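You operate a simulated robot arm through the tools that you are given. There is no shell and no other tool. Be economical: measure what you need, move in short steps, check, and stop when the job is done.

You are at the controls of a simulated two-armed robot. One attempt, no reset.

TASK
Press the save key three times. Put the cream cloth on the cream tray. Take the white filter on the silver bench and put it away on the nook ledge. Put the teal can on the grey bench. Put the beige wiper pad on the silver bench away on the hose ledge. Take the can marked "OIL" from the grey bench and leave it on the low platform. Take the strainer and put it on the cream dish. Any order will do.

Only the result counts: the job must be done as asked and must still hold three seconds after the hand-in. Knocking over, shifting, dropping, spilling or breaking anything else fails it. Flat cloth is picked up by pressing the open fingertips on it (5 to 10 N) and closing them slowly along it; thin cloth reads only 2 to 8 mm in the jaws.

THE ROBOT
Two 7-joint arms with two-finger parallel grippers on one trunk, on a base that drives. Base frame: it is fixed to the floor where the robot stands at the start and does not move with it; the origin is under the middle of the robot, x ahead of it, y to its left, z up; the surface under the hand at the start is at about z = 812. Readings come in mm, rad, newtons and seconds.
The left shoulder is at the start at [30, 119, 1010], the right one opposite. With the tool pointing down near the work surface each hand reaches from about 280 to 680 mm from the robot's upright axis, wherever it stands, measured 20 degrees to its own side. Places, roughly: beige wiper pad (9x9x6 cm) [600, -3100, 700]; brown can, grey can [1500, -2250, 750]; cream cloth (9x6x3 cm) [400, -1000, 700]; cream dish (13x11x3 cm) [3600, -1500, 700]; cream tray (20x11x3 cm) [3500, -3300, 900]; grey bench [1400, -2300, 600]; hose ledge (23x107 cm) [-1780, -1040, 1040]; low platform [700, -3900, 400]; nook ledge (16x48 cm) [40, 2160, 1220]; save key [600, 0, 800]; strainer (8x8x6 cm) [3600, 600, 800]; teal can (11x11x11 cm) [700, -2300, 700]; white filter (10x13x4 cm) [500, -2300, 700]. Payload 3.43 kg a hand.
The tool frame of a hand sits at the grasp point between the pads (the TCP): z along the fingers, y along the line on which they close. The tips reach 30 mm beyond it. The gripper opens to 94 mm. The fingers are 28 mm wide and 10 mm thick; the gripper's body (50 by 96 mm) begins 55 mm behind the TCP.
Orientation is that of the tool frame in the base frame, as a unit quaternion [w, x, y, z]. With the fingers straight down and closing along the base's y, the tool's x points along the base's -x, its y along +y and its z along -z.

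THE INTERFACE
- The arms move only by the tool move_arm. It takes "left_moves", "right_moves" or both (then of equal length, played together; a hand with none holds still); each is a list of rows, each a list of 3 entries, a list of its own where there are three numbers: the opening, from 0 (shut) to 1 (fully open), then the shift along the tool's x, y, z in mm, then the turn, a rotation vector about the tool's x, y, z in rad. In form: [[grip, [x, y, z], [ax, ay, az]], ...]. A call has 1 to 8 rows; each row is the pose to reach, as a shift and turn from the pose commanded when the call began, along the tool's axes at that moment. A row lasts 0.2 s, in which the tool goes at most 50 mm and 0.15 rad; a call with a longer step from one row to the next is refused whole, and so is a gripper value outside its range. A pose out of reach is approached as far as the arm can. The call stops where the force on the tool passes 40 N (or 10 N more than at its start, if that is more) or the arm is blocked; 0.2 s more then pass. The fingers move at their own pace (about 72 mm/s each) and stop on an object; they squeeze with about 28 N. The grip force told is the motor's: it shows also when the fingers shut on nothing. Time passes only in rows, and 0.2 s behind the last, so rows that repeat a pose let the fingers close. It gives the time, the measured TCP pose, the force on the tool (base axes), the opening and the grip force at its end, in the units of the frame above (readings bear some noise), with the torque about the TCP (base axes, N m) and any sound that the robot's microphone picked up.
- Cameras (640 x 400 px; columns grow to the right, rows downward): "scene" is now at [49.4, -11.7, 1710.3]; the picture's right is [-0.06, -1.00, 0.00], its down [-0.81, 0.05, -0.58] and it looks along [0.58, -0.03, -0.82] (base axes); focal length 268 px, centre (320, 200). "left" rides on the left gripper at [76, -14, -103] in its tool frame; the picture's right is [0.18, 0.98, 0.00], its down [-0.75, 0.14, -0.64] and it looks along [-0.63, 0.12, 0.77] (tool axes); focal length 243 px, centre (320, 200). "right" rides on the right gripper at [76, 14, -102] in its tool frame; the picture's right is [-0.18, 0.98, 0.00], its down [-0.75, -0.14, -0.64] and it looks along [-0.63, -0.12, 0.77] (tool axes); focal length 243 px, centre (320, 200). There is no depth. A picture from a camera that has moved, and an enlarged one, comes with that camera's place and axes in the base frame and with its lens. The place of the scene camera against the robot may be out by one fixed shift of up to 12 mm in any direction.
- capture(camera): a new picture of that camera. It takes no simulated time.
- lift_body(by): slides the trunk up (or, below 0, down) by that many mm; the arms and the scene camera ride with it, the base frame stays. It gives what a move gives, with no picture.
- steer(legs): drives the robot by 1 to 6 legs, each [ahead, turn to the left] in mm and rad, along the robot's own axes; the way and the turn of a leg run together, so that a leg with both is an arc; at most 1500 mm and 3.142 rad a leg. The arms and the cameras ride along, it lands a little off, and it stops where it bumps. It gives what a move gives.
- aim_head(pan, tilt): turns the head with the scene camera to pan (to the left, within 2.496 rad either way) and tilt (down, from -0.506 to 1.204), counted from straight ahead of the robot. It gives what a move gives.
- inspect(camera, box): a new picture of the part [left, top, right, bottom] of that camera's present view, enlarged. It takes no simulated time.
- close_job(): hands the job in; it is judged then, once.

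Go step by step. Nothing tells you exact positions but the pictures and the camera data: compare them with the known pose of the tool, close in by small moves and look again before you grip or let go. The budget is 196 turns and 184 pictures, counting those below and the enlarged ones. Unless the task says otherwise, let go and move clear before handing in.

The tools are called after ">>>" as a command line: name --argument value ..., lists and objects as JSON in quotes. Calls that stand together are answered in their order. move_arm: Moves the arms, as the interface text tells. Its arguments: {"type":"object","properties":{"left_moves":{"type":"array","items":{"type":"array"}},"right_moves":{"type":"array","items":{"type":"array"}}},"required":[]} The other tools are called the same way: lift_body (by) slides the trunk up or down; steer (legs) drives the base; aim_head (pan, tilt) turns the head that bears the scene camera; capture (camera) takes a picture; inspect (camera, box) takes an enlarged picture of a part of a camera's view; close_job () hands the job in.

At the start:

```text
time_s: 0.0
left_position: [419.4, 225.9, 1022.8]
left_tool_rot: [0.0, 0.0, 1.0, -0.001]
left_contact_force: [-0.4, -0.2, 0.0]
left_ft_torque: [0.02, 0.02, 0.01]
left_opening: 94.2
left_grip_force: 0.1
right_position: [496.4, -166.4, 1099.3]
right_tool_rot: [0.0, -0.002, 1.0, 0.001]
right_contact_force: [-0.2, -0.5, 0.0]
right_ft_torque: [-0.03, -0.01, 0.01]
right_opening: 93.9
right_grip_force: 0.1
trunk travel left (down, up): [-275.0, 135.0]
robot x, y, heading: [1.4, 1.4, 0.002]
head pan, tilt: [-0.061, 0.955]
```

scene: 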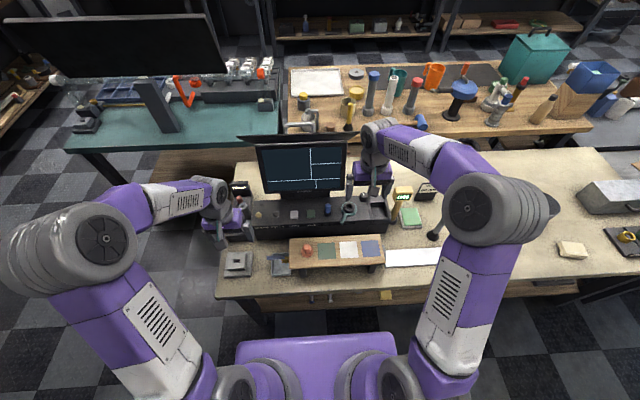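
right: 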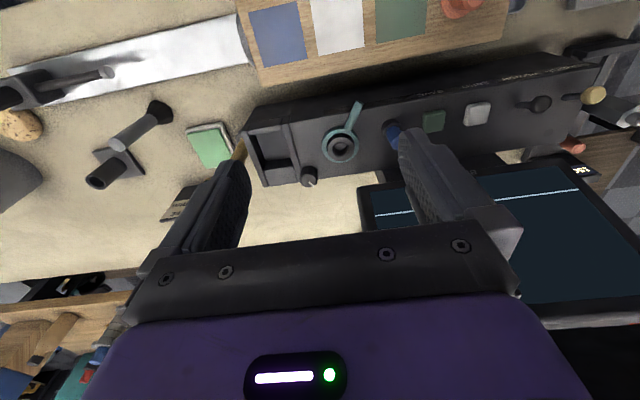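
left: 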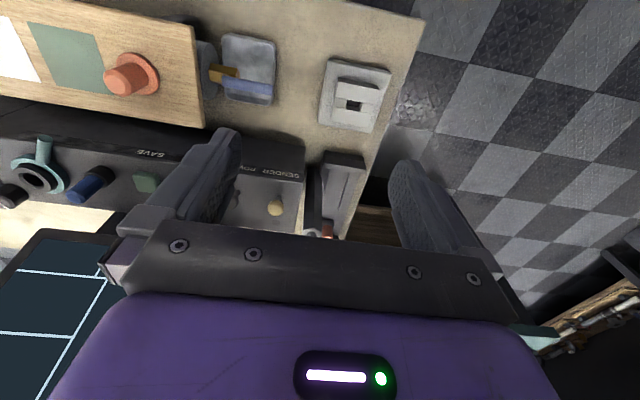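

I see the console with keys ahead, with a label "SAVE" near a green key. I'll look closer at the console first.

>>> inspect --camera "scene" --box '[220, 170, 420, 295]'

>>> inspect --camera "left" --box '[0, 100, 320, 300]'

>>> inspect --camera "right" --box '[240, 40, 640, 240]'

```text
3.20 times, centred on (320, 232) of scene
camera zoom: at [49.4, -11.7, 1710.3], right [-0.06, -1.0, 0.0], down [-0.81, 0.05, -0.58], along [0.58, -0.03, -0.82], focal length 859 px, centre (320, 96)
```

zoom: 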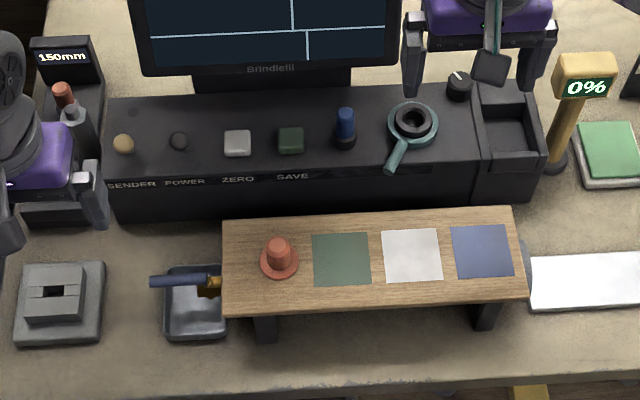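

```text
2.00 times, centred on (160, 200) of left
camera zoom: at [343.3, 211.6, 1124.4], right [-0.18, 0.98, 0.0], down [0.75, 0.14, 0.64], along [0.63, 0.12, -0.77], focal length 485 px, centre (640, 200)
```

zoom: 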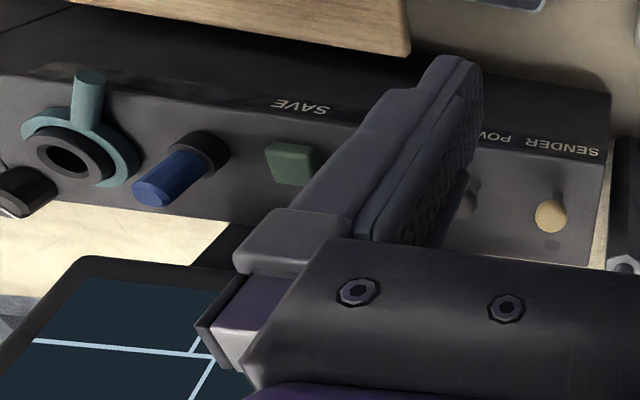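

```text
1.60 times, centred on (440, 140) of right
camera zoom: at [419.0, -150.9, 1203.5], right [0.18, 0.98, 0.0], down [0.75, -0.14, 0.64], along [0.63, -0.12, -0.77], focal length 388 px, centre (128, 296)
```

zoom: 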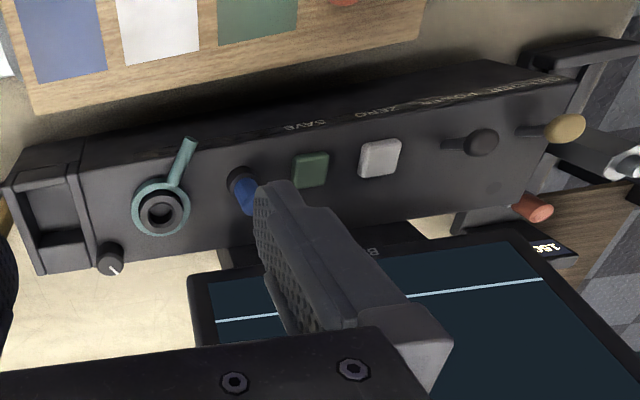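

The save key is triangulated at about [598, -5, 830]. I'll bring the right hand, closed and slightly tilted, to hover in front of it.

>>> move_arm --right_moves '[[0, [0, 30, 0], [0, -0.05, 0]], [0, [0, 70, 10], [0, -0.1, 0]], [0, [-15, 110, 30], [0, -0.15, 0]], [0, [-35, 145, 55], [0, -0.2, 0]], [0, [-60, 161, 95], [0, -0.25, 0]], [0, [-80, 161, 135], [0, -0.3, 0]], [0, [-84, 161, 149], [0, -0.3, 0]], [0, [-84, 161, 149], [0, -0.3, 0]]]'

>>> capture --camera "right"

>>> inspect --camera "scene" --box '[220, 120, 420, 245]'

>>> inspect --camera "left" --box '[0, 100, 320, 300]'

```text
time_s: 1.8
left_position: [420.1, 225.7, 1023.4]
left_tool_rot: [-0.001, 0.0, 1.0, 0.0]
left_contact_force: [0.9, -0.4, 0.7]
left_ft_torque: [0.02, -0.01, 0.0]
left_opening: 94.0
left_grip_force: 0.1
right_position: [578.5, -3.7, 950.9]
right_tool_rot: [0.15, 0.0, 0.989, 0.002]
right_contact_force: [-0.2, -0.4, -0.2]
right_ft_torque: [-0.01, 0.0, 0.06]
right_opening: 0.0
right_grip_force: 27.9
trunk travel left (down, up): [-275.0, 135.0]
robot x, y, heading: [-0.1, -1.5, 0.003]
head pan, tilt: [-0.061, 0.955]
```

```text
177 pictures are left
camera right: at [476.0, 11.7, 1026.6], right [0.17, 0.98, 0.06], down [0.53, -0.14, 0.84], along [0.83, -0.12, -0.54], focal length 243 px, centre (320, 200)
```

right: 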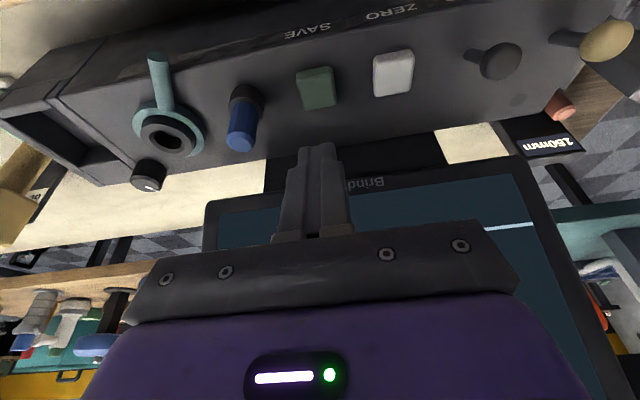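

```text
3.20 times, centred on (320, 182) of scene
camera zoom: at [49.3, -11.7, 1710.3], right [-0.06, -1.0, 0.0], down [-0.81, 0.05, -0.58], along [0.58, -0.03, -0.82], focal length 859 px, centre (320, 256)
```

zoom: 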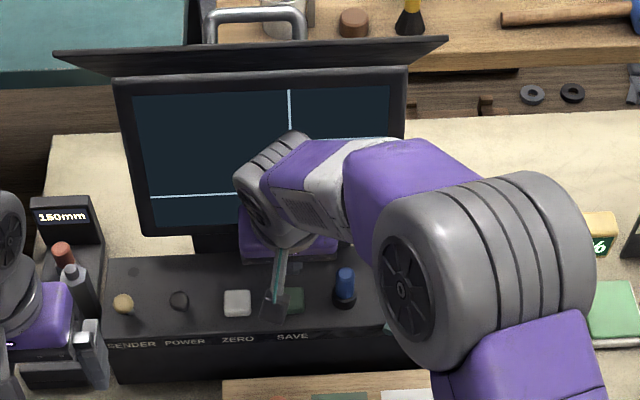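

```text
2.00 times, centred on (160, 200) of left
camera zoom: at [343.2, 211.6, 1124.4], right [-0.18, 0.98, 0.0], down [0.75, 0.14, 0.64], along [0.63, 0.12, -0.77], focal length 485 px, centre (640, 200)
```

zoom: 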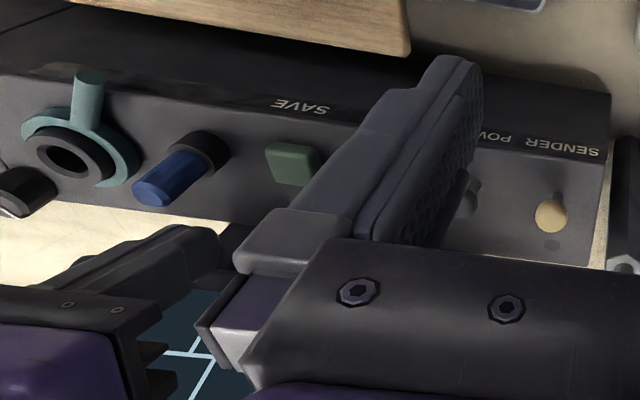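

The key estimate agrees from the new view. I descend to just above it and press gently in small increments.

>>> move_arm --right_moves '[[0, [1, 0, 40], [0, 0, 0]], [0, [2.6, 0, 80.9], [0, 0, 0]], [0, [4.1, 0, 85.7], [0, 0, 0]], [0, [5, 0, 88.5], [0, 0, 0]], [0, [5.6, 0, 90.5], [0, 0, 0]]]'

>>> inspect --camera "right" --box '[220, 40, 420, 165]'

```text
time_s: 3.0
left_position: [418.9, 226.7, 1022.5]
left_tool_rot: [-0.001, 0.001, 1.0, 0.0]
left_contact_force: [0.3, 0.0, 1.1]
left_ft_torque: [0.0, -0.02, 0.02]
left_opening: 93.9
left_grip_force: 0.1
right_position: [601.8, -5.0, 863.5]
right_tool_rot: [0.15, 0.0, 0.989, 0.0]
right_contact_force: [-0.6, 0.2, 1.9]
right_ft_torque: [-0.03, 0.02, -0.02]
right_opening: 0.1
right_grip_force: 27.9
trunk travel left (down, up): [-275.0, 135.0]
robot x, y, heading: [-0.2, -0.9, -0.002]
head pan, tilt: [-0.061, 0.955]
heard: click
```

```text
3.20 times, centred on (320, 102) of right
camera zoom: at [497.4, 11.1, 939.5], right [0.17, 0.98, 0.06], down [0.53, -0.14, 0.84], along [0.83, -0.12, -0.54], focal length 776 px, centre (320, 512)
```

zoom: 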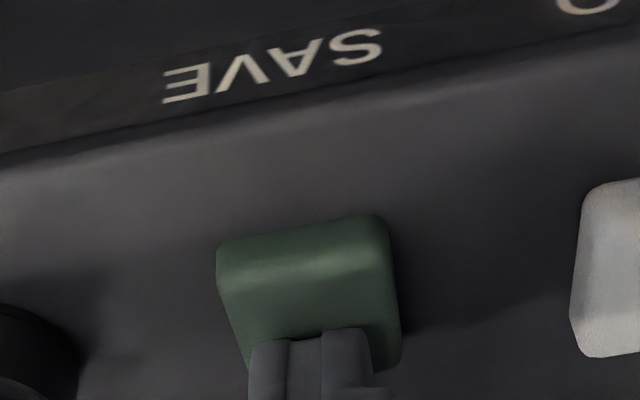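

One click heard. I back off and see whether releasing is silent.

>>> move_arm --right_moves '[[0, [-0.6, 0, -12], [0, 0, 0]], [0, [-0.6, 0, -12], [0, 0, 0]]]'

>>> move_arm --right_moves '[[0, [2, 0, 6], [0, 0, 0]], [0, [2.9, 0, 9.5], [0, 0, 0]], [0, [3.6, 0, 11.5], [0, 0, 0]]]'

>>> move_arm --right_moves '[[0, [-3.6, 0, -12], [0, 0, 0]], [0, [-3.6, 0, -12], [0, 0, 0]]]'

>>> capture --camera "scene"

```text
time_s: 3.6
left_position: [418.5, 226.0, 1023.1]
left_tool_rot: [0.001, 0.0, 1.0, 0.001]
left_contact_force: [-0.7, -0.2, 0.7]
left_ft_torque: [0.02, 0.04, -0.01]
left_opening: 93.9
left_grip_force: 0.0
right_position: [598.9, -4.8, 874.0]
right_tool_rot: [0.149, -0.001, 0.989, 0.001]
right_contact_force: [0.0, 0.9, -0.1]
right_ft_torque: [0.03, 0.0, 0.02]
right_opening: 0.0
right_grip_force: 28.3
trunk travel left (down, up): [-275.0, 135.0]
robot x, y, heading: [0.3, 1.4, 0.005]
head pan, tilt: [-0.061, 0.955]
```

```text
time_s: 4.4
left_position: [419.2, 226.5, 1021.6]
left_tool_rot: [0.0, 0.0, 1.0, -0.001]
left_contact_force: [-0.2, 0.7, 1.0]
left_ft_torque: [-0.01, -0.03, 0.0]
left_opening: 94.0
left_grip_force: 0.0
right_position: [598.9, -4.7, 864.1]
right_tool_rot: [0.15, -0.001, 0.989, 0.0]
right_contact_force: [0.4, 0.4, 2.5]
right_ft_torque: [0.0, -0.03, -0.03]
right_opening: 0.0
right_grip_force: 27.5
trunk travel left (down, up): [-275.0, 135.0]
robot x, y, heading: [0.2, 0.8, -0.002]
head pan, tilt: [-0.061, 0.955]
heard: click
```

```text
time_s: 5.0
left_position: [419.3, 225.8, 1023.1]
left_tool_rot: [0.0, 0.0, 1.0, 0.0]
left_contact_force: [0.4, 0.7, -0.6]
left_ft_torque: [-0.02, 0.0, -0.02]
left_opening: 94.0
left_grip_force: 0.0
right_position: [597.4, -5.8, 874.9]
right_tool_rot: [0.15, -0.001, 0.989, 0.0]
right_contact_force: [-0.5, 0.5, -0.8]
right_ft_torque: [0.0, -0.01, 0.02]
right_opening: 0.0
right_grip_force: 27.8
trunk travel left (down, up): [-275.0, 135.0]
robot x, y, heading: [2.8, -4.7, -0.002]
head pan, tilt: [-0.061, 0.955]
```

```text
173 pictures are left
camera scene: at [49.6, -11.6, 1710.3], right [-0.06, -1.0, 0.0], down [-0.81, 0.05, -0.58], along [0.58, -0.04, -0.82], focal length 268 px, centre (320, 200)
```

scene: 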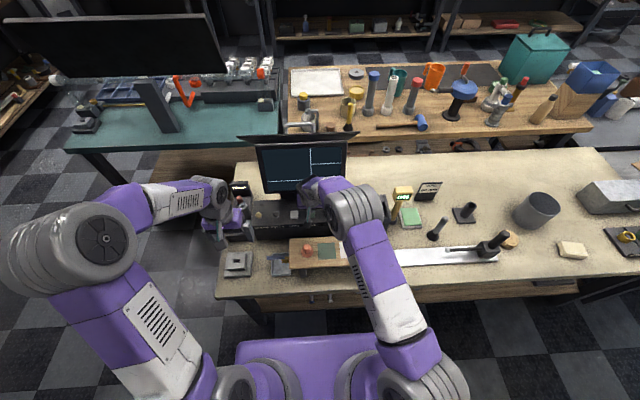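

Two clicks, no clicks on release. I make the third press and then withdraw toward the start pose.

>>> move_arm --right_moves '[[0, [2, 0, 6.5], [0, 0, 0]], [0, [2.9, 0, 9.5], [0, 0, 0]], [0, [3.6, 0, 12], [0, 0, 0]]]'

>>> move_arm --right_moves '[[0, [-3.6, 0, -12], [0, 0, 0]], [0, [0, 0, -50], [0, 0, 0]], [0, [15, 0, -95], [0, 0, 0]], [0, [40, 0, -130], [0, 0.05, 0]], [0, [65, -20, -155], [0, 0.1, 0]], [0, [85, -60, -180], [0, 0.15, 0]], [0, [95, -100, -200], [0, 0.2, 0]], [0, [105, -130, -220], [0, 0.25, 0]]]'

>>> aim_head --pan -1.4 --tilt 0.5

>>> capture --camera "scene"

```text
time_s: 5.8
left_position: [418.9, 226.1, 1022.8]
left_tool_rot: [0.0, 0.0, 1.0, 0.001]
left_contact_force: [-0.2, 0.1, -0.7]
left_ft_torque: [-0.01, 0.0, -0.02]
left_opening: 94.1
left_grip_force: 0.1
right_position: [597.8, -4.8, 863.7]
right_tool_rot: [0.151, -0.001, 0.989, 0.001]
right_contact_force: [-0.1, 0.0, 1.6]
right_ft_torque: [0.01, -0.03, -0.02]
right_opening: 0.0
right_grip_force: 28.1
trunk travel left (down, up): [-275.0, 135.0]
robot x, y, heading: [-0.6, 0.3, 0.002]
head pan, tilt: [-0.061, 0.955]
heard: click
```

```text
refused: row 6 steps farther than a row can; nothing moved
```

```text
time_s: 7.3
left_position: [420.2, 225.5, 1022.1]
left_tool_rot: [0.0, 0.0, 1.0, 0.001]
left_contact_force: [-1.3, 0.1, 0.4]
left_ft_torque: [-0.01, 0.0, -0.02]
left_opening: 94.3
left_grip_force: 0.0
right_position: [597.5, -4.6, 862.7]
right_tool_rot: [0.15, -0.001, 0.989, 0.001]
right_contact_force: [1.0, 0.6, 1.4]
right_ft_torque: [0.02, -0.02, 0.0]
right_opening: 0.1
right_grip_force: 28.6
trunk travel left (down, up): [-275.0, 135.0]
robot x, y, heading: [-2.4, -1.5, -0.003]
head pan, tilt: [-1.4, 0.499]
```

```text
172 pictures are left
camera scene: at [-7.5, -96.9, 1748.2], right [-0.99, -0.17, 0.0], down [-0.08, 0.47, -0.88], along [0.15, -0.86, -0.48], focal length 268 px, centre (320, 200)
```

scene: 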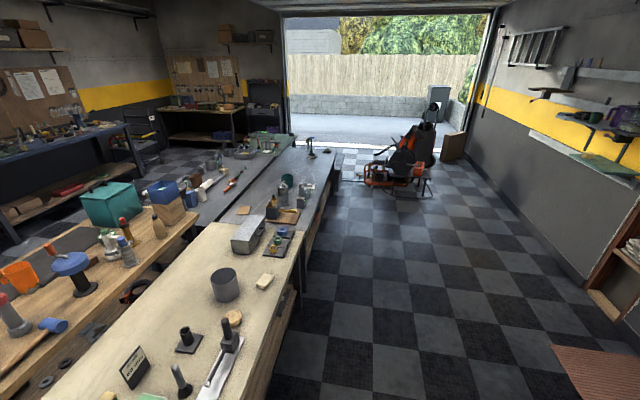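

Third click done. I withdraw the hand upward and back.

>>> move_arm --right_moves '[[0, [-3.6, 0, -12], [0, 0, 0]], [0, [0, 0, -50], [0, 0, 0]], [0, [10, 0, -95], [0, 0, 0]], [0, [25, -10, -135], [0, 0.05, 0]], [0, [45, -30, -170], [0, 0.1, 0]], [0, [60, -60, -195], [0, 0.15, 0]], [0, [70, -95, -215], [0, 0.2, 0]], [0, [85, -130, -230], [0, 0.25, 0]]]'

>>> inspect --camera "scene" --box '[180, 130, 340, 230]'

>>> inspect --camera "scene" --box '[160, 200, 320, 300]'

```text
time_s: 9.1
left_position: [418.4, 225.6, 1022.3]
left_tool_rot: [0.0, 0.0, 1.0, 0.0]
left_contact_force: [-1.1, 0.5, 0.0]
left_ft_torque: [0.03, -0.04, -0.03]
left_opening: 94.2
left_grip_force: 0.2
right_position: [448.0, -137.5, 1058.1]
right_tool_rot: [0.026, -0.002, 1.0, 0.0]
right_contact_force: [-0.3, -0.4, -0.3]
right_ft_torque: [-0.01, -0.03, -0.04]
right_opening: 0.0
right_grip_force: 28.1
trunk travel left (down, up): [-275.0, 135.0]
robot x, y, heading: [1.0, -2.3, 0.003]
head pan, tilt: [-1.4, 0.499]
```

```text
4.00 times, centred on (260, 180) of scene
camera zoom: at [-8.2, -98.0, 1748.1], right [-0.99, -0.17, 0.0], down [-0.08, 0.47, -0.88], along [0.15, -0.86, -0.48], focal length 1073 px, centre (560, 280)
```

zoom: 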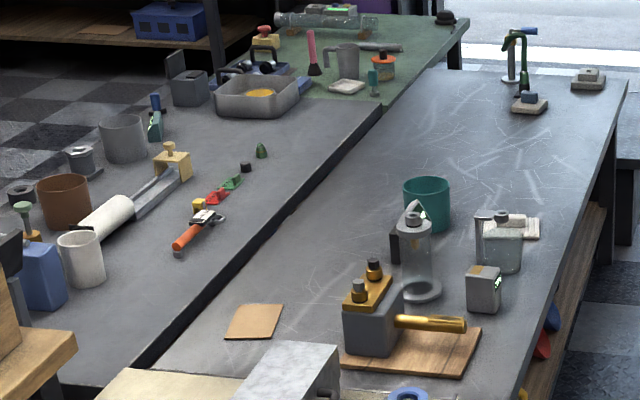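

```text
4.00 times, centred on (240, 250) of scene
camera zoom: at [-8.2, -98.0, 1748.1], right [-0.99, -0.17, 0.0], down [-0.08, 0.47, -0.88], along [0.15, -0.86, -0.48], focal length 1073 px, centre (640, 0)
```

zoom: 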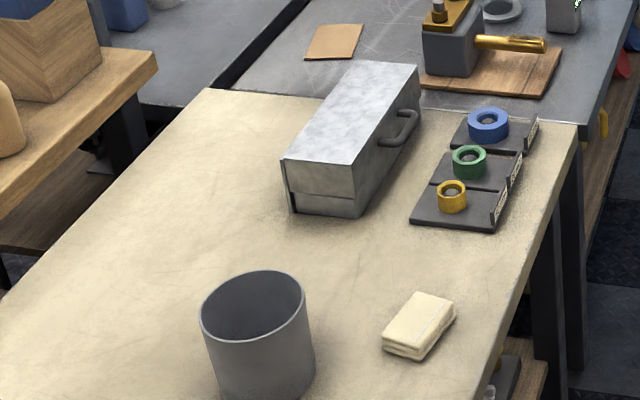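

Key job done. I look around to learn the room layout: forward, left and behind.

>>> aim_head --pan -0.5 --tilt 0.25

>>> capture --camera "scene"

>>> aim_head --pan 0.5 --tilt 0.3

>>> capture --camera "scene"

>>> aim_head --pan 1.8 --tilt 0.3

>>> capture --camera "scene"

>>> aim_head --pan -2.4 --tilt 0.3

>>> capture --camera "scene"

```text
time_s: 10.3
left_position: [419.2, 225.8, 1021.7]
left_tool_rot: [-0.001, 0.001, 1.0, 0.0]
left_contact_force: [-0.7, 0.4, 0.4]
left_ft_torque: [0.01, 0.02, 0.02]
left_opening: 93.9
left_grip_force: 0.2
right_position: [448.9, -135.0, 1057.9]
right_tool_rot: [0.025, -0.001, 1.0, 0.001]
right_contact_force: [-1.7, -0.2, 0.3]
right_ft_torque: [0.01, -0.02, 0.02]
right_opening: 0.0
right_grip_force: 27.9
trunk travel left (down, up): [-275.0, 135.0]
robot x, y, heading: [-4.2, -0.1, -0.001]
head pan, tilt: [-0.499, 0.25]
```

```text
169 pictures are left
camera scene: at [59.1, -52.1, 1771.3], right [-0.48, -0.88, 0.0], down [-0.22, 0.12, -0.97], along [0.85, -0.46, -0.25], focal length 268 px, centre (320, 200)
```

scene: 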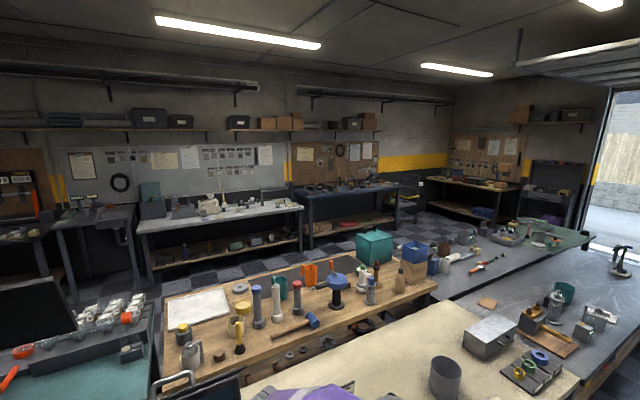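

```text
time_s: 11.6
left_position: [419.1, 225.4, 1021.8]
left_tool_rot: [0.0, 0.0, 1.0, -0.001]
left_contact_force: [-0.8, 0.0, 0.0]
left_ft_torque: [-0.01, -0.02, 0.0]
left_opening: 93.9
left_grip_force: 0.2
right_position: [450.0, -137.1, 1057.6]
right_tool_rot: [0.026, -0.001, 1.0, 0.001]
right_contact_force: [0.0, 0.3, -0.3]
right_ft_torque: [0.0, 0.01, -0.05]
right_opening: 0.1
right_grip_force: 27.5
trunk travel left (down, up): [-275.0, 135.0]
robot x, y, heading: [-0.6, 0.0, -0.008]
head pan, tilt: [0.499, 0.3]
```

```text
168 pictures are left
camera scene: at [59.1, 37.3, 1766.6], right [0.48, -0.88, 0.0], down [-0.26, -0.14, -0.96], along [0.84, 0.46, -0.3], focal length 268 px, centre (320, 200)
```

scene: 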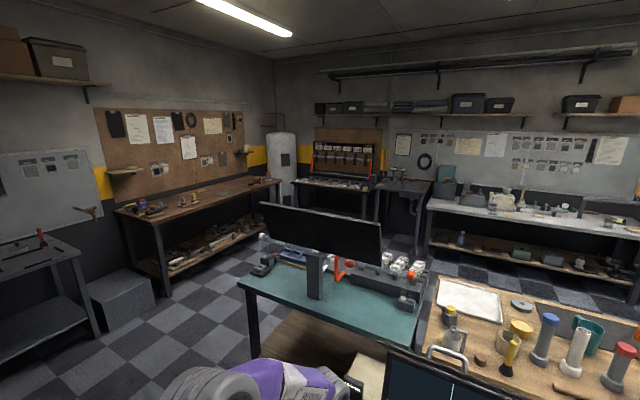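

```text
time_s: 13.0
left_position: [419.3, 226.7, 1022.3]
left_tool_rot: [0.0, 0.0, 1.0, 0.0]
left_contact_force: [-0.8, -0.4, 1.2]
left_ft_torque: [-0.03, 0.01, 0.0]
left_opening: 93.9
left_grip_force: 0.0
right_position: [449.7, -135.6, 1058.2]
right_tool_rot: [0.025, -0.001, 1.0, 0.001]
right_contact_force: [-0.3, -0.1, -0.2]
right_ft_torque: [0.0, 0.03, 0.0]
right_opening: 0.0
right_grip_force: 27.7
trunk travel left (down, up): [-275.0, 135.0]
robot x, y, heading: [-2.7, 4.2, 0.0]
head pan, tilt: [1.799, 0.3]
```

```text
167 pictures are left
camera scene: at [-44.0, 83.7, 1766.6], right [0.97, 0.23, 0.0], down [0.07, -0.29, -0.96], along [-0.22, 0.93, -0.3], focal length 268 px, centre (320, 200)
```

scene: 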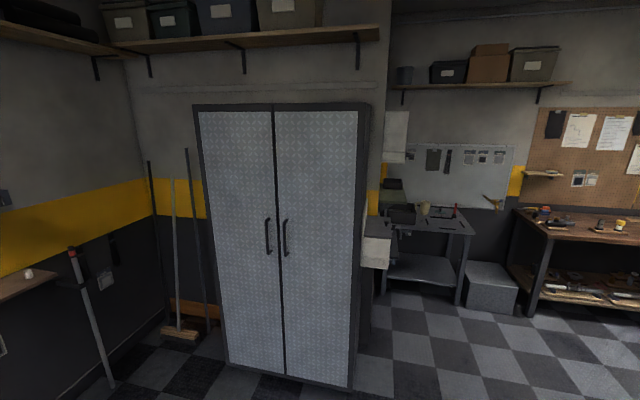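

```text
time_s: 16.4
left_position: [418.6, 225.5, 1022.4]
left_tool_rot: [0.0, 0.0, 1.0, 0.0]
left_contact_force: [0.4, -0.1, -0.2]
left_ft_torque: [0.0, 0.0, 0.0]
left_opening: 94.0
left_grip_force: 0.1
right_position: [449.3, -134.8, 1056.0]
right_tool_rot: [0.026, 0.0, 1.0, 0.001]
right_contact_force: [-0.1, 0.2, -0.4]
right_ft_torque: [-0.03, -0.01, 0.02]
right_opening: 0.1
right_grip_force: 27.9
trunk travel left (down, up): [-275.0, 135.0]
robot x, y, heading: [0.6, -1.2, 0.001]
head pan, tilt: [-2.4, 0.3]
```

```text
166 pictures are left
camera scene: at [-91.7, -70.4, 1766.6], right [-0.68, 0.74, 0.0], down [0.22, 0.2, -0.96], along [-0.7, -0.65, -0.3], focal length 268 px, centre (320, 200)
```

scene: 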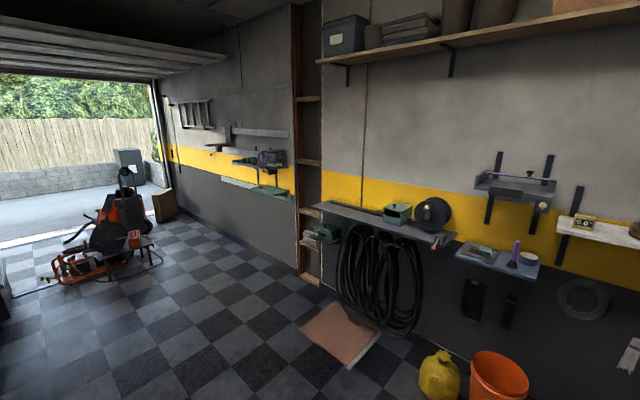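

The layout is clear: the cloth is on the tan bench at about [400, -1000], and the tray, dish and strainer are along the far wall. I drive beside the cloth.

>>> steer --legs '[[0, -1.571], [850, 0], [0, 1.571]]'

>>> aim_head --pan -0.3 --tilt 0.95

>>> capture --camera "scene"

>>> capture --camera "right"

```text
time_s: 28.4
left_position: [442.8, -608.9, 1021.4]
left_tool_rot: [0.0, -0.004, 1.0, 0.0]
left_contact_force: [0.1, 0.8, -0.4]
left_ft_torque: [0.02, -0.02, -0.02]
left_opening: 94.1
left_grip_force: 0.1
right_position: [474.5, -970.5, 1058.1]
right_tool_rot: [0.026, -0.003, 1.0, 0.001]
right_contact_force: [0.8, -0.3, -0.3]
right_ft_torque: [0.0, 0.03, -0.04]
right_opening: 0.0
right_grip_force: 28.2
trunk travel left (down, up): [-275.0, 135.0]
robot x, y, heading: [25.6, -837.5, 0.007]
head pan, tilt: [-2.4, 0.3]
```

```text
time_s: 30.4
left_position: [443.3, -609.3, 1022.2]
left_tool_rot: [-0.001, -0.004, 1.0, 0.0]
left_contact_force: [1.0, -0.2, 0.1]
left_ft_torque: [0.01, 0.01, -0.02]
left_opening: 94.0
left_grip_force: 0.2
right_position: [475.1, -970.3, 1056.7]
right_tool_rot: [0.025, -0.003, 1.0, 0.001]
right_contact_force: [-0.5, 0.5, -0.3]
right_ft_torque: [0.0, 0.01, -0.01]
right_opening: 0.0
right_grip_force: 28.2
trunk travel left (down, up): [-275.0, 135.0]
robot x, y, heading: [22.1, -841.1, 0.004]
head pan, tilt: [-0.3, 0.949]
```

```text
165 pictures are left
camera scene: at [71.7, -866.3, 1710.7], right [-0.29, -0.96, 0.0], down [-0.78, 0.24, -0.58], along [0.56, -0.17, -0.81], focal length 268 px, centre (320, 200)
```

scene: 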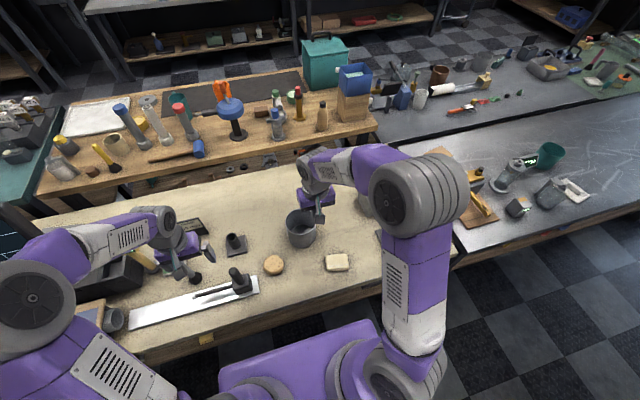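

```text
164 pictures are left
camera right: at [393.5, -956.0, 1157.4], right [0.18, 0.98, 0.01], down [0.72, -0.14, 0.68], along [0.67, -0.11, -0.73], focal length 243 px, centre (320, 200)
```

right: 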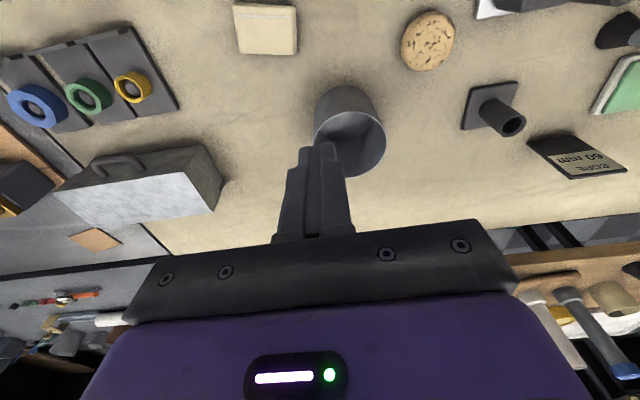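

The cloth sits at about [420, -1022], long side along y. I go over it, open, and turn the right hand a quarter so it closes along x.

>>> move_arm --right_moves '[[1, [10, -10, 5], [0, -0.025, 0.14]], [1, [20, -20, 10], [0, -0.05, 0.28]], [1, [30, -30, 20], [0, -0.05, 0.42]], [1, [40, -40, 30], [0, -0.05, 0.56]], [1, [50, -46, 40], [0, -0.05, 0.7]], [1, [55, -52, 50], [0, -0.05, 0.84]], [1, [55, -52, 60], [0, -0.05, 0.98]], [1, [55, -52, 60], [0, -0.05, 1.12]]]'

>>> move_arm --right_moves '[[1, [0, 0, 0], [0, 0, 0.15]], [1, [0, 0, 0], [0, 0, 0.3]], [1, [0, 0, 0], [0, 0, 0.45]], [1, [0, 0, 0], [0, 0, 0.45]]]'

>>> capture --camera "right"

>>> capture --camera "scene"

```text
time_s: 32.2
left_position: [443.9, -608.6, 1022.5]
left_tool_rot: [0.001, -0.004, 1.0, 0.0]
left_contact_force: [0.8, 1.4, -0.2]
left_ft_torque: [-0.02, 0.04, 0.01]
left_opening: 94.3
left_grip_force: 0.0
right_position: [423.9, -1021.7, 993.6]
right_tool_rot: [0.044, 0.529, 0.847, 0.014]
right_contact_force: [-0.9, 0.3, -0.2]
right_ft_torque: [0.03, 0.02, 0.0]
right_opening: 93.9
right_grip_force: 0.0
trunk travel left (down, up): [-275.0, 135.0]
robot x, y, heading: [28.0, -838.5, 0.004]
head pan, tilt: [-0.3, 0.949]
```

```text
time_s: 33.2
left_position: [443.1, -609.6, 1022.2]
left_tool_rot: [-0.001, -0.003, 1.0, 0.0]
left_contact_force: [0.4, -0.4, 0.1]
left_ft_torque: [0.01, -0.01, 0.01]
left_opening: 94.1
left_grip_force: 0.1
right_position: [425.2, -1023.3, 994.7]
right_tool_rot: [0.04, 0.704, 0.709, 0.023]
right_contact_force: [-0.2, -0.2, -0.2]
right_ft_torque: [-0.02, 0.01, 0.04]
right_opening: 94.0
right_grip_force: 0.1
trunk travel left (down, up): [-275.0, 135.0]
robot x, y, heading: [24.9, -841.0, 0.004]
head pan, tilt: [-0.3, 0.949]
```

```text
163 pictures are left
camera right: at [428.5, -943.2, 1097.3], right [0.98, -0.18, 0.09], down [-0.2, -0.74, 0.64], along [-0.04, -0.65, -0.76], focal length 243 px, centre (320, 200)
```

right: 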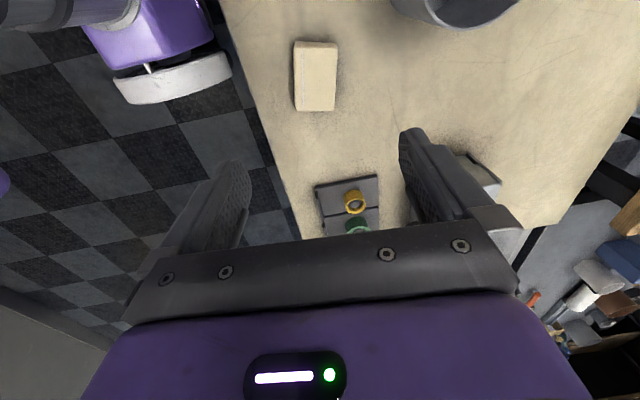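

```text
162 pictures are left
camera scene: at [71.7, -866.4, 1710.7], right [-0.29, -0.96, 0.0], down [-0.78, 0.24, -0.58], along [0.56, -0.17, -0.81], focal length 268 px, centre (320, 200)
```

scene: 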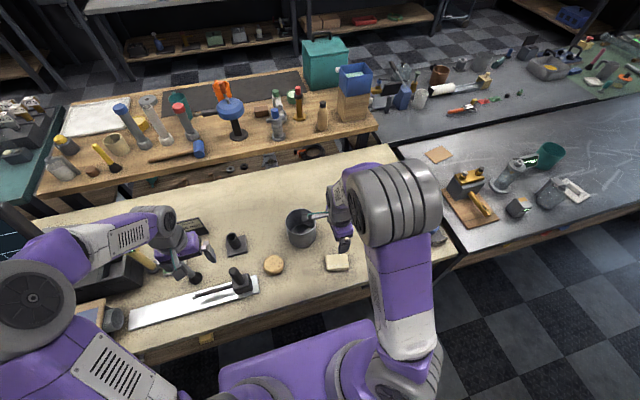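

I level the hand and lower it over the cloth for a closer look.

>>> move_arm --right_moves '[[1, [6, 1, 40], [0.045, 0.012, 0]], [1, [11, 1.6, 80], [0.089, 0.024, 0]], [1, [11, 1.6, 95], [0.089, 0.024, 0]]]'

>>> capture --camera "right"

```text
time_s: 34.0
left_position: [443.0, -610.0, 1024.2]
left_tool_rot: [0.0, -0.004, 1.0, 0.0]
left_contact_force: [-0.4, -0.2, 0.5]
left_ft_torque: [0.02, -0.02, -0.03]
left_opening: 94.0
left_grip_force: 0.0
right_position: [433.1, -1015.6, 900.7]
right_tool_rot: [0.0, 0.705, 0.709, 0.0]
right_contact_force: [0.0, 0.6, 0.4]
right_ft_torque: [0.01, 0.01, -0.01]
right_opening: 93.9
right_grip_force: 0.2
trunk travel left (down, up): [-275.0, 135.0]
robot x, y, heading: [28.4, -839.4, 0.001]
head pan, tilt: [-0.3, 0.949]
```

```text
161 pictures are left
camera right: at [447.0, -937.6, 1004.3], right [0.98, -0.18, 0.0], down [-0.14, -0.75, 0.64], along [-0.11, -0.63, -0.77], focal length 243 px, centre (320, 200)
```

right: 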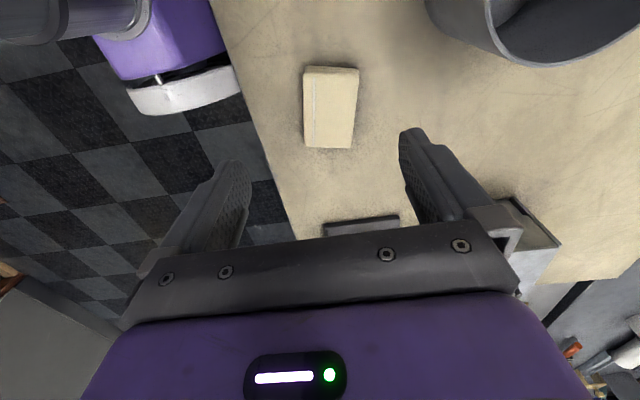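

The bench is lower than I thought: the cloth is near [441, -1053, 677], turned about 12°. I lower to just above it.

>>> move_arm --right_moves '[[1, [-15, 3, 40], [0, 0, 0.1]], [1, [-30, 6, 85], [0, 0, 0.21]], [1, [-40, 8, 130], [0, 0, 0.21]], [1, [-40, 8, 155], [0, 0, 0.21]], [1, [-40, 8, 155], [0, 0, 0.21]]]'

>>> capture --camera "right"

>>> inspect --camera "scene" --box '[240, 180, 440, 305]'

```text
time_s: 35.2
left_position: [441.7, -609.4, 1021.8]
left_tool_rot: [0.0, -0.003, 1.0, 0.0]
left_contact_force: [0.2, 0.5, 0.3]
left_ft_torque: [-0.03, -0.01, -0.02]
left_opening: 93.9
left_grip_force: 0.0
right_position: [441.8, -1054.9, 747.2]
right_tool_rot: [0.0, 0.775, 0.632, 0.001]
right_contact_force: [-0.5, -0.2, 0.4]
right_ft_torque: [0.02, 0.02, 0.02]
right_opening: 94.0
right_grip_force: 0.1
trunk travel left (down, up): [-275.0, 135.0]
robot x, y, heading: [23.3, -836.4, 0.008]
head pan, tilt: [-0.3, 0.949]
```

```text
160 pictures are left
camera right: at [470.7, -982.2, 849.4], right [0.93, -0.38, 0.0], down [-0.29, -0.71, 0.64], along [-0.24, -0.59, -0.77], focal length 243 px, centre (320, 200)
```

right: 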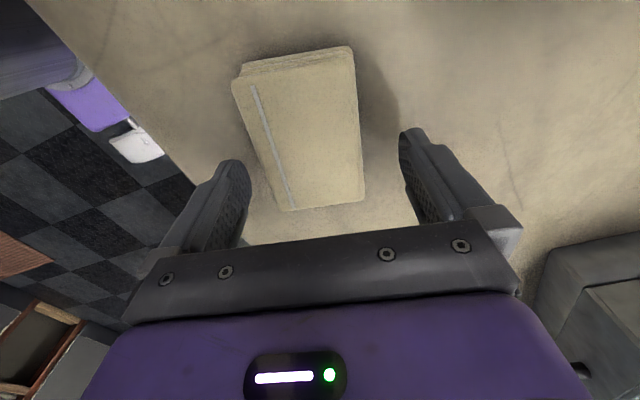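

```text
3.20 times, centred on (340, 242) of scene
camera zoom: at [71.5, -866.4, 1710.7], right [-0.29, -0.96, 0.0], down [-0.78, 0.24, -0.58], along [0.56, -0.17, -0.81], focal length 859 px, centre (256, 64)
```

zoom: 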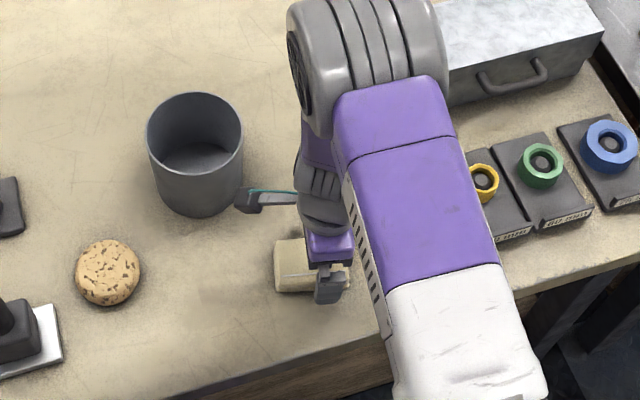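

Yaw matches; I shift about 14 mm and descend beside the cloth.

>>> move_arm --right_moves '[[1, [-6, -4, 10], [0, 0, 0]], [1, [-12, -7, 25], [0, 0, 0]], [1, [-12, -7, 45], [0, 0, 0]], [1, [-12, -7, 55], [0, 0, 0]], [1, [-12, -7, 55], [0, 0, 0]]]'

>>> capture --camera "right"

```text
time_s: 35.8
left_position: [443.2, -609.2, 1022.4]
left_tool_rot: [0.0, -0.004, 1.0, 0.0]
left_contact_force: [0.5, -1.0, -0.8]
left_ft_torque: [0.03, -0.04, 0.0]
left_opening: 94.1
left_grip_force: 0.1
right_position: [435.0, -1062.7, 730.2]
right_tool_rot: [-0.001, 0.775, 0.632, 0.002]
right_contact_force: [-4.2, 0.2, 18.3]
right_ft_torque: [-0.02, 1.05, -0.06]
right_opening: 94.1
right_grip_force: 0.0
trunk travel left (down, up): [-275.0, 135.0]
robot x, y, heading: [28.4, -842.3, 0.004]
head pan, tilt: [-0.3, 0.949]
stopped in row 2 (right hand): the force on the tool passed its limit at 65 N (the readings are from after the stop); the commanded pose is now the measured one
```

```text
158 pictures are left
camera right: at [464.2, -990.3, 834.2], right [0.93, -0.38, 0.0], down [-0.29, -0.71, 0.64], along [-0.24, -0.59, -0.77], focal length 243 px, centre (320, 200)
```

right: 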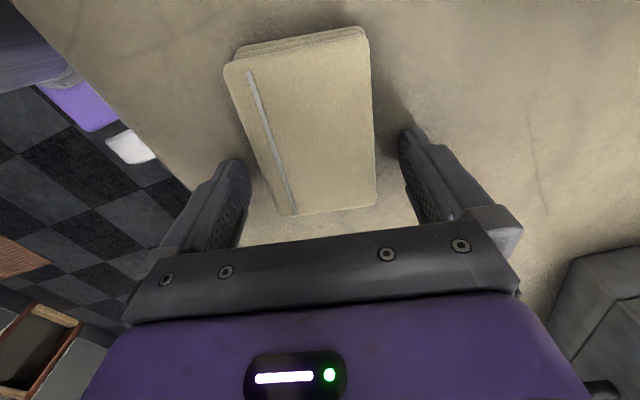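

The bench is actually at about z = 700 and the cloth top at 730, so the cloth centre is near [444, -1034]. I lift, recentre and look again.

>>> move_arm --right_moves '[[1, [0, 0, -30], [0, 0, 0]], [1, [15, 1, -50], [0, 0, 0]], [1, [29, 2, -50], [0, 0, 0]], [1, [29, 2, -50], [0, 0, 0]]]'

>>> capture --camera "right"

```text
time_s: 36.8
left_position: [442.5, -608.7, 1022.9]
left_tool_rot: [-0.001, -0.002, 1.0, 0.0]
left_contact_force: [0.2, -0.5, 0.0]
left_ft_torque: [0.03, -0.01, 0.0]
left_opening: 94.0
left_grip_force: 0.1
right_position: [445.3, -1034.3, 778.9]
right_tool_rot: [-0.001, 0.775, 0.632, 0.002]
right_contact_force: [0.1, -0.2, -0.4]
right_ft_torque: [0.0, 0.01, -0.02]
right_opening: 93.8
right_grip_force: 0.0
trunk travel left (down, up): [-275.0, 135.0]
robot x, y, heading: [25.9, -836.3, 0.008]
head pan, tilt: [-0.3, 0.949]
```

```text
157 pictures are left
camera right: at [472.7, -961.4, 883.6], right [0.93, -0.38, 0.0], down [-0.29, -0.71, 0.64], along [-0.24, -0.59, -0.77], focal length 243 px, centre (320, 200)
```

right: 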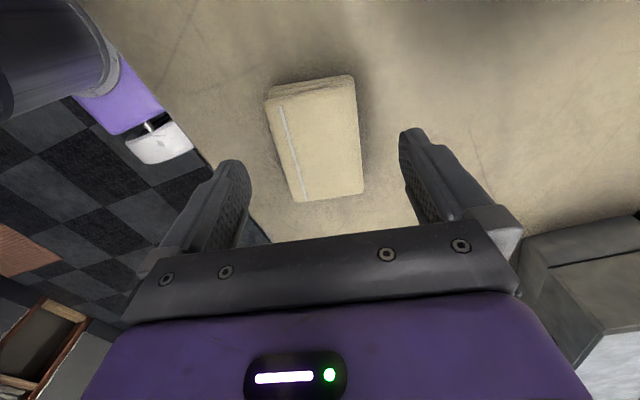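

Well centred now. I descend to just above the bench and close on the cloth.

>>> move_arm --right_moves '[[1, [0, -3, 20], [0, 0, 0]], [1, [0, -3, 35], [0, 0, 0]], [1, [0, -3, 43], [0, 0, 0]], [0.6, [0, -3, 43], [0, 0, 0]], [0.4, [0, -3, 43], [0, 0, 0]], [0.2, [0, -3, 43], [0, 0, 0]], [0.0, [0, -3, 43], [0, 0, 0]], [0.0, [0, -3, 43], [0, 0, 0]]]'

>>> capture --camera "right"

```text
time_s: 38.6
left_position: [443.0, -608.7, 1023.3]
left_tool_rot: [0.0, -0.002, 1.0, 0.0]
left_contact_force: [-0.5, -1.0, 0.1]
left_ft_torque: [-0.01, 0.01, -0.01]
left_opening: 94.1
left_grip_force: 0.0
right_position: [441.7, -1033.6, 735.1]
right_tool_rot: [-0.002, 0.775, 0.632, 0.002]
right_contact_force: [0.2, 0.7, 1.7]
right_ft_torque: [0.02, 0.03, 0.0]
right_opening: 58.8
right_grip_force: 28.0
trunk travel left (down, up): [-275.0, 135.0]
robot x, y, heading: [26.5, -839.8, 0.002]
head pan, tilt: [-0.3, 0.949]
```

```text
156 pictures are left
camera right: at [469.9, -961.5, 840.2], right [0.93, -0.38, 0.0], down [-0.29, -0.71, 0.64], along [-0.24, -0.59, -0.77], focal length 243 px, centre (320, 200)
```

right: 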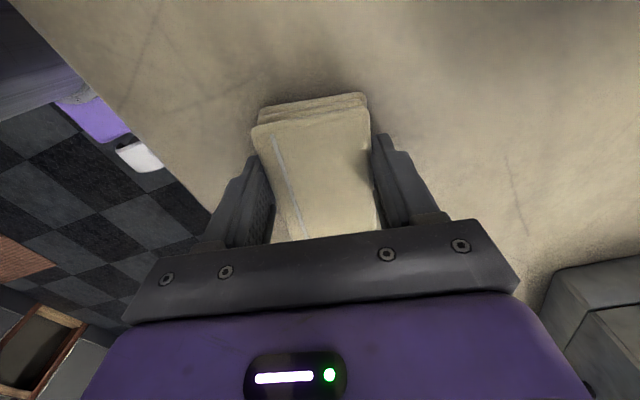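

The cloth is held at 59 mm. I lift it.

>>> move_arm --right_moves '[[0, [0, 0, -20], [0, 0, 0]], [0, [0, 0, -60], [0, 0, 0]], [0, [0, 0, -110], [0, 0, 0]], [0, [0, 0, -160], [0, 0, 0]], [0, [20, -15, -205], [0, 0, 0]], [0, [20, -45, -250], [0, 0, 0]], [0, [20, -45, -280], [0, 0, 0]]]'

>>> capture --camera "right"

>>> aim_head --pan -1.0 --tilt 0.55

>>> capture --camera "scene"

```text
refused: row 5 steps farther than a row can; nothing moved
```

```text
155 pictures are left
camera right: at [469.9, -961.5, 840.2], right [0.93, -0.38, 0.0], down [-0.29, -0.71, 0.64], along [-0.24, -0.59, -0.77], focal length 243 px, centre (320, 200)
```

right: 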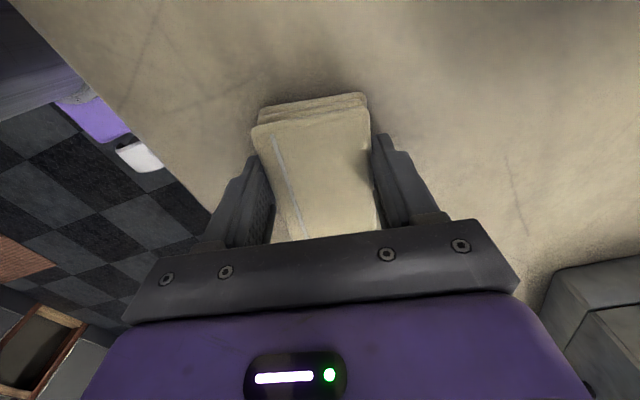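

```text
time_s: 39.7
left_position: [442.4, -609.2, 1023.6]
left_tool_rot: [-0.001, -0.002, 1.0, 0.0]
left_contact_force: [-0.2, -1.1, 0.4]
left_ft_torque: [0.02, 0.03, 0.02]
left_opening: 94.0
left_grip_force: 0.0
right_position: [441.4, -1033.7, 735.7]
right_tool_rot: [-0.001, 0.775, 0.632, 0.003]
right_contact_force: [0.4, 0.2, -1.2]
right_ft_torque: [0.02, 0.02, -0.02]
right_opening: 59.0
right_grip_force: 28.0
trunk travel left (down, up): [-275.0, 135.0]
robot x, y, heading: [26.9, -840.1, 0.009]
head pan, tilt: [-1.0, 0.55]
```

```text
154 pictures are left
camera scene: at [51.3, -920.5, 1743.6], right [-0.84, -0.55, 0.0], down [-0.29, 0.44, -0.85], along [0.47, -0.71, -0.52], focal length 268 px, centre (320, 200)
```

scene: 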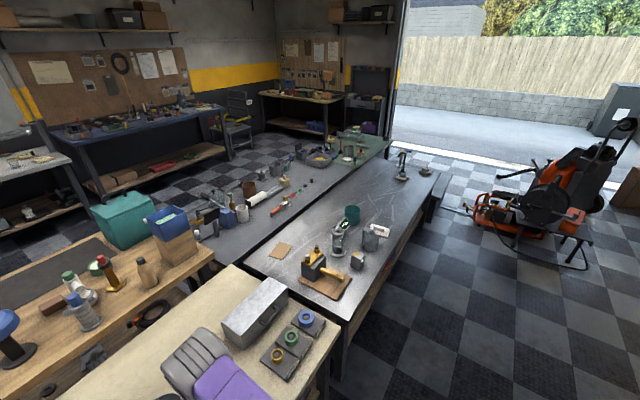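

The lift call was refused for step size; I redo it with smaller steps.

>>> move_arm --right_moves '[[0, [0, 0, -20], [0, 0, 0]], [0, [0, 0, -60], [0, 0, 0]], [0, [0, 0, -105], [0, 0, 0]], [0, [0, 0, -150], [0, 0, 0]], [0, [0, -10, -190], [0, 0, 0]], [0, [0, -30, -230], [0, 0, 0]], [0, [0, -50, -270], [0, 0, 0]], [0, [0, -70, -300], [0, 0, 0]]]'

>>> capture --camera "right"

>>> inspect --camera "scene" --box '[240, 120, 480, 270]'

```text
time_s: 41.5
left_position: [440.5, -608.5, 1022.6]
left_tool_rot: [0.001, -0.002, 1.0, 0.0]
left_contact_force: [-1.0, -0.5, 0.0]
left_ft_torque: [-0.02, 0.0, -0.02]
left_opening: 94.2
left_grip_force: 0.0
right_position: [369.2, -1021.4, 1037.9]
right_tool_rot: [-0.001, 0.775, 0.632, 0.003]
right_contact_force: [-0.6, 0.1, 0.0]
right_ft_torque: [0.0, -0.02, -0.02]
right_opening: 58.8
right_grip_force: 27.7
trunk travel left (down, up): [-275.0, 135.0]
robot x, y, heading: [28.6, -840.3, 0.007]
head pan, tilt: [-1.0, 0.55]
```

```text
153 pictures are left
camera right: at [397.0, -950.0, 1142.1], right [0.93, -0.38, 0.0], down [-0.29, -0.71, 0.64], along [-0.24, -0.59, -0.77], focal length 243 px, centre (320, 200)
```

right: 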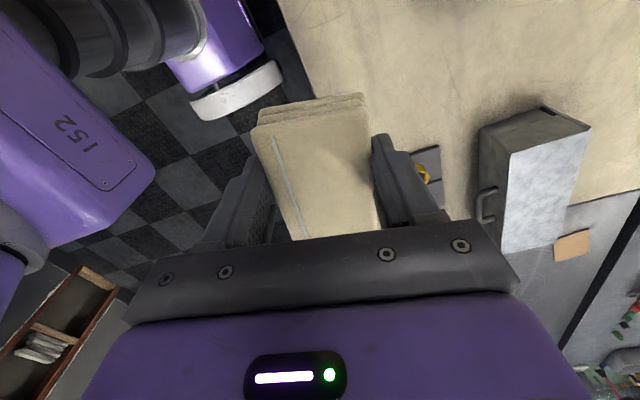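

```text
2.67 times, centred on (360, 195) of scene
camera zoom: at [49.7, -920.5, 1743.6], right [-0.84, -0.55, 0.0], down [-0.28, 0.44, -0.85], along [0.47, -0.71, -0.52], focal length 716 px, centre (213, 213)
```

zoom: 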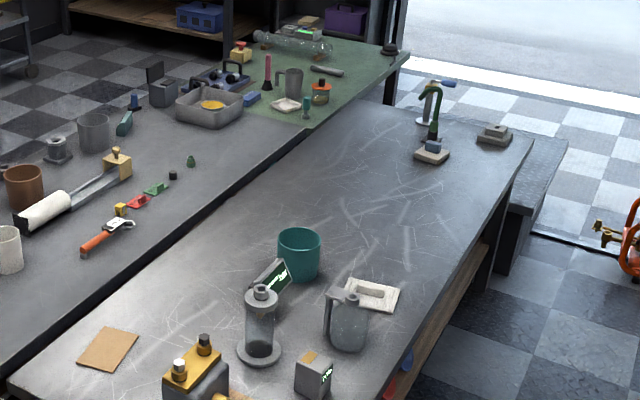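

The cloth is held firmly. Next, I drive along to the teal can with the left hand in front of it.

>>> steer --legs '[[0, -1.575], [750, 0], [760, 0], [0, 1.571]]'

>>> aim_head --pan 0.1 --tilt 0.9

>>> capture --camera "scene"

>>> capture --camera "left"

```text
time_s: 56.7
left_position: [431.6, -2088.4, 1022.0]
left_tool_rot: [0.001, 0.007, 1.0, 0.001]
left_contact_force: [-0.6, 0.7, 0.1]
left_ft_torque: [0.0, 0.0, -0.01]
left_opening: 94.0
left_grip_force: 0.0
right_position: [351.3, -2498.8, 1037.3]
right_tool_rot: [-0.002, 0.781, 0.624, 0.003]
right_contact_force: [0.6, 0.1, -0.5]
right_ft_torque: [0.04, -0.04, 0.03]
right_opening: 59.0
right_grip_force: 28.2
trunk travel left (down, up): [-275.0, 135.0]
robot x, y, heading: [15.2, -2308.8, -0.009]
head pan, tilt: [-1.0, 0.55]
```

```text
time_s: 58.1
left_position: [433.2, -2088.5, 1023.0]
left_tool_rot: [0.0, 0.007, 1.0, 0.0]
left_contact_force: [-0.2, -0.5, -0.4]
left_ft_torque: [-0.02, 0.02, 0.02]
left_opening: 94.2
left_grip_force: 0.0
right_position: [350.0, -2501.1, 1038.1]
right_tool_rot: [-0.001, 0.782, 0.623, 0.003]
right_contact_force: [1.1, 0.0, -0.5]
right_ft_torque: [0.02, 0.0, 0.01]
right_opening: 59.2
right_grip_force: 28.1
trunk travel left (down, up): [-275.0, 135.0]
robot x, y, heading: [9.3, -2306.8, -0.016]
head pan, tilt: [0.099, 0.901]
```

```text
151 pictures are left
camera scene: at [62.0, -2308.6, 1714.3], right [0.08, -1.0, 0.0], down [-0.78, -0.07, -0.62], along [0.62, 0.05, -0.78], focal length 268 px, centre (320, 200)
```

scene: 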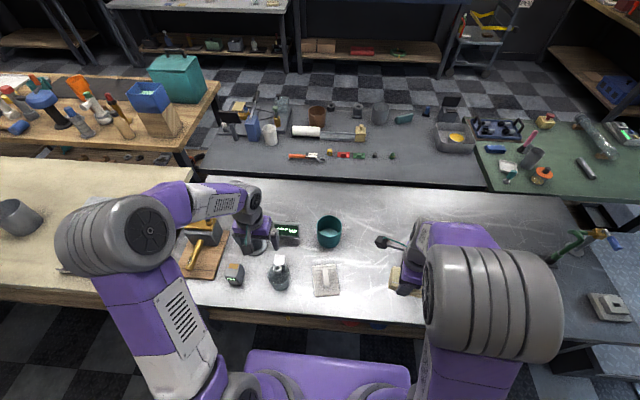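

```text
150 pictures are left
camera left: at [355.9, -2101.5, 1124.3], right [-0.17, 0.99, 0.0], down [0.76, 0.13, 0.64], along [0.63, 0.11, -0.77], focal length 243 px, centre (320, 200)
```

left: 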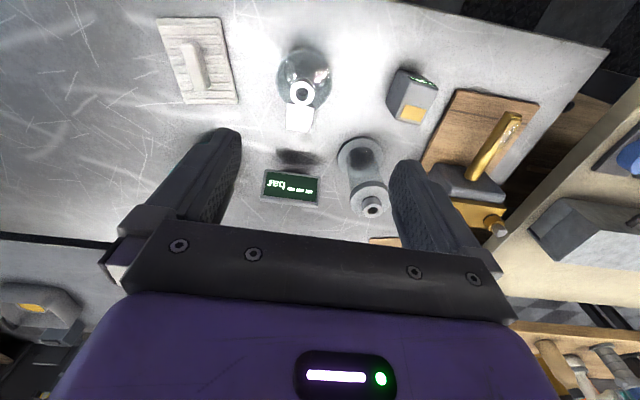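

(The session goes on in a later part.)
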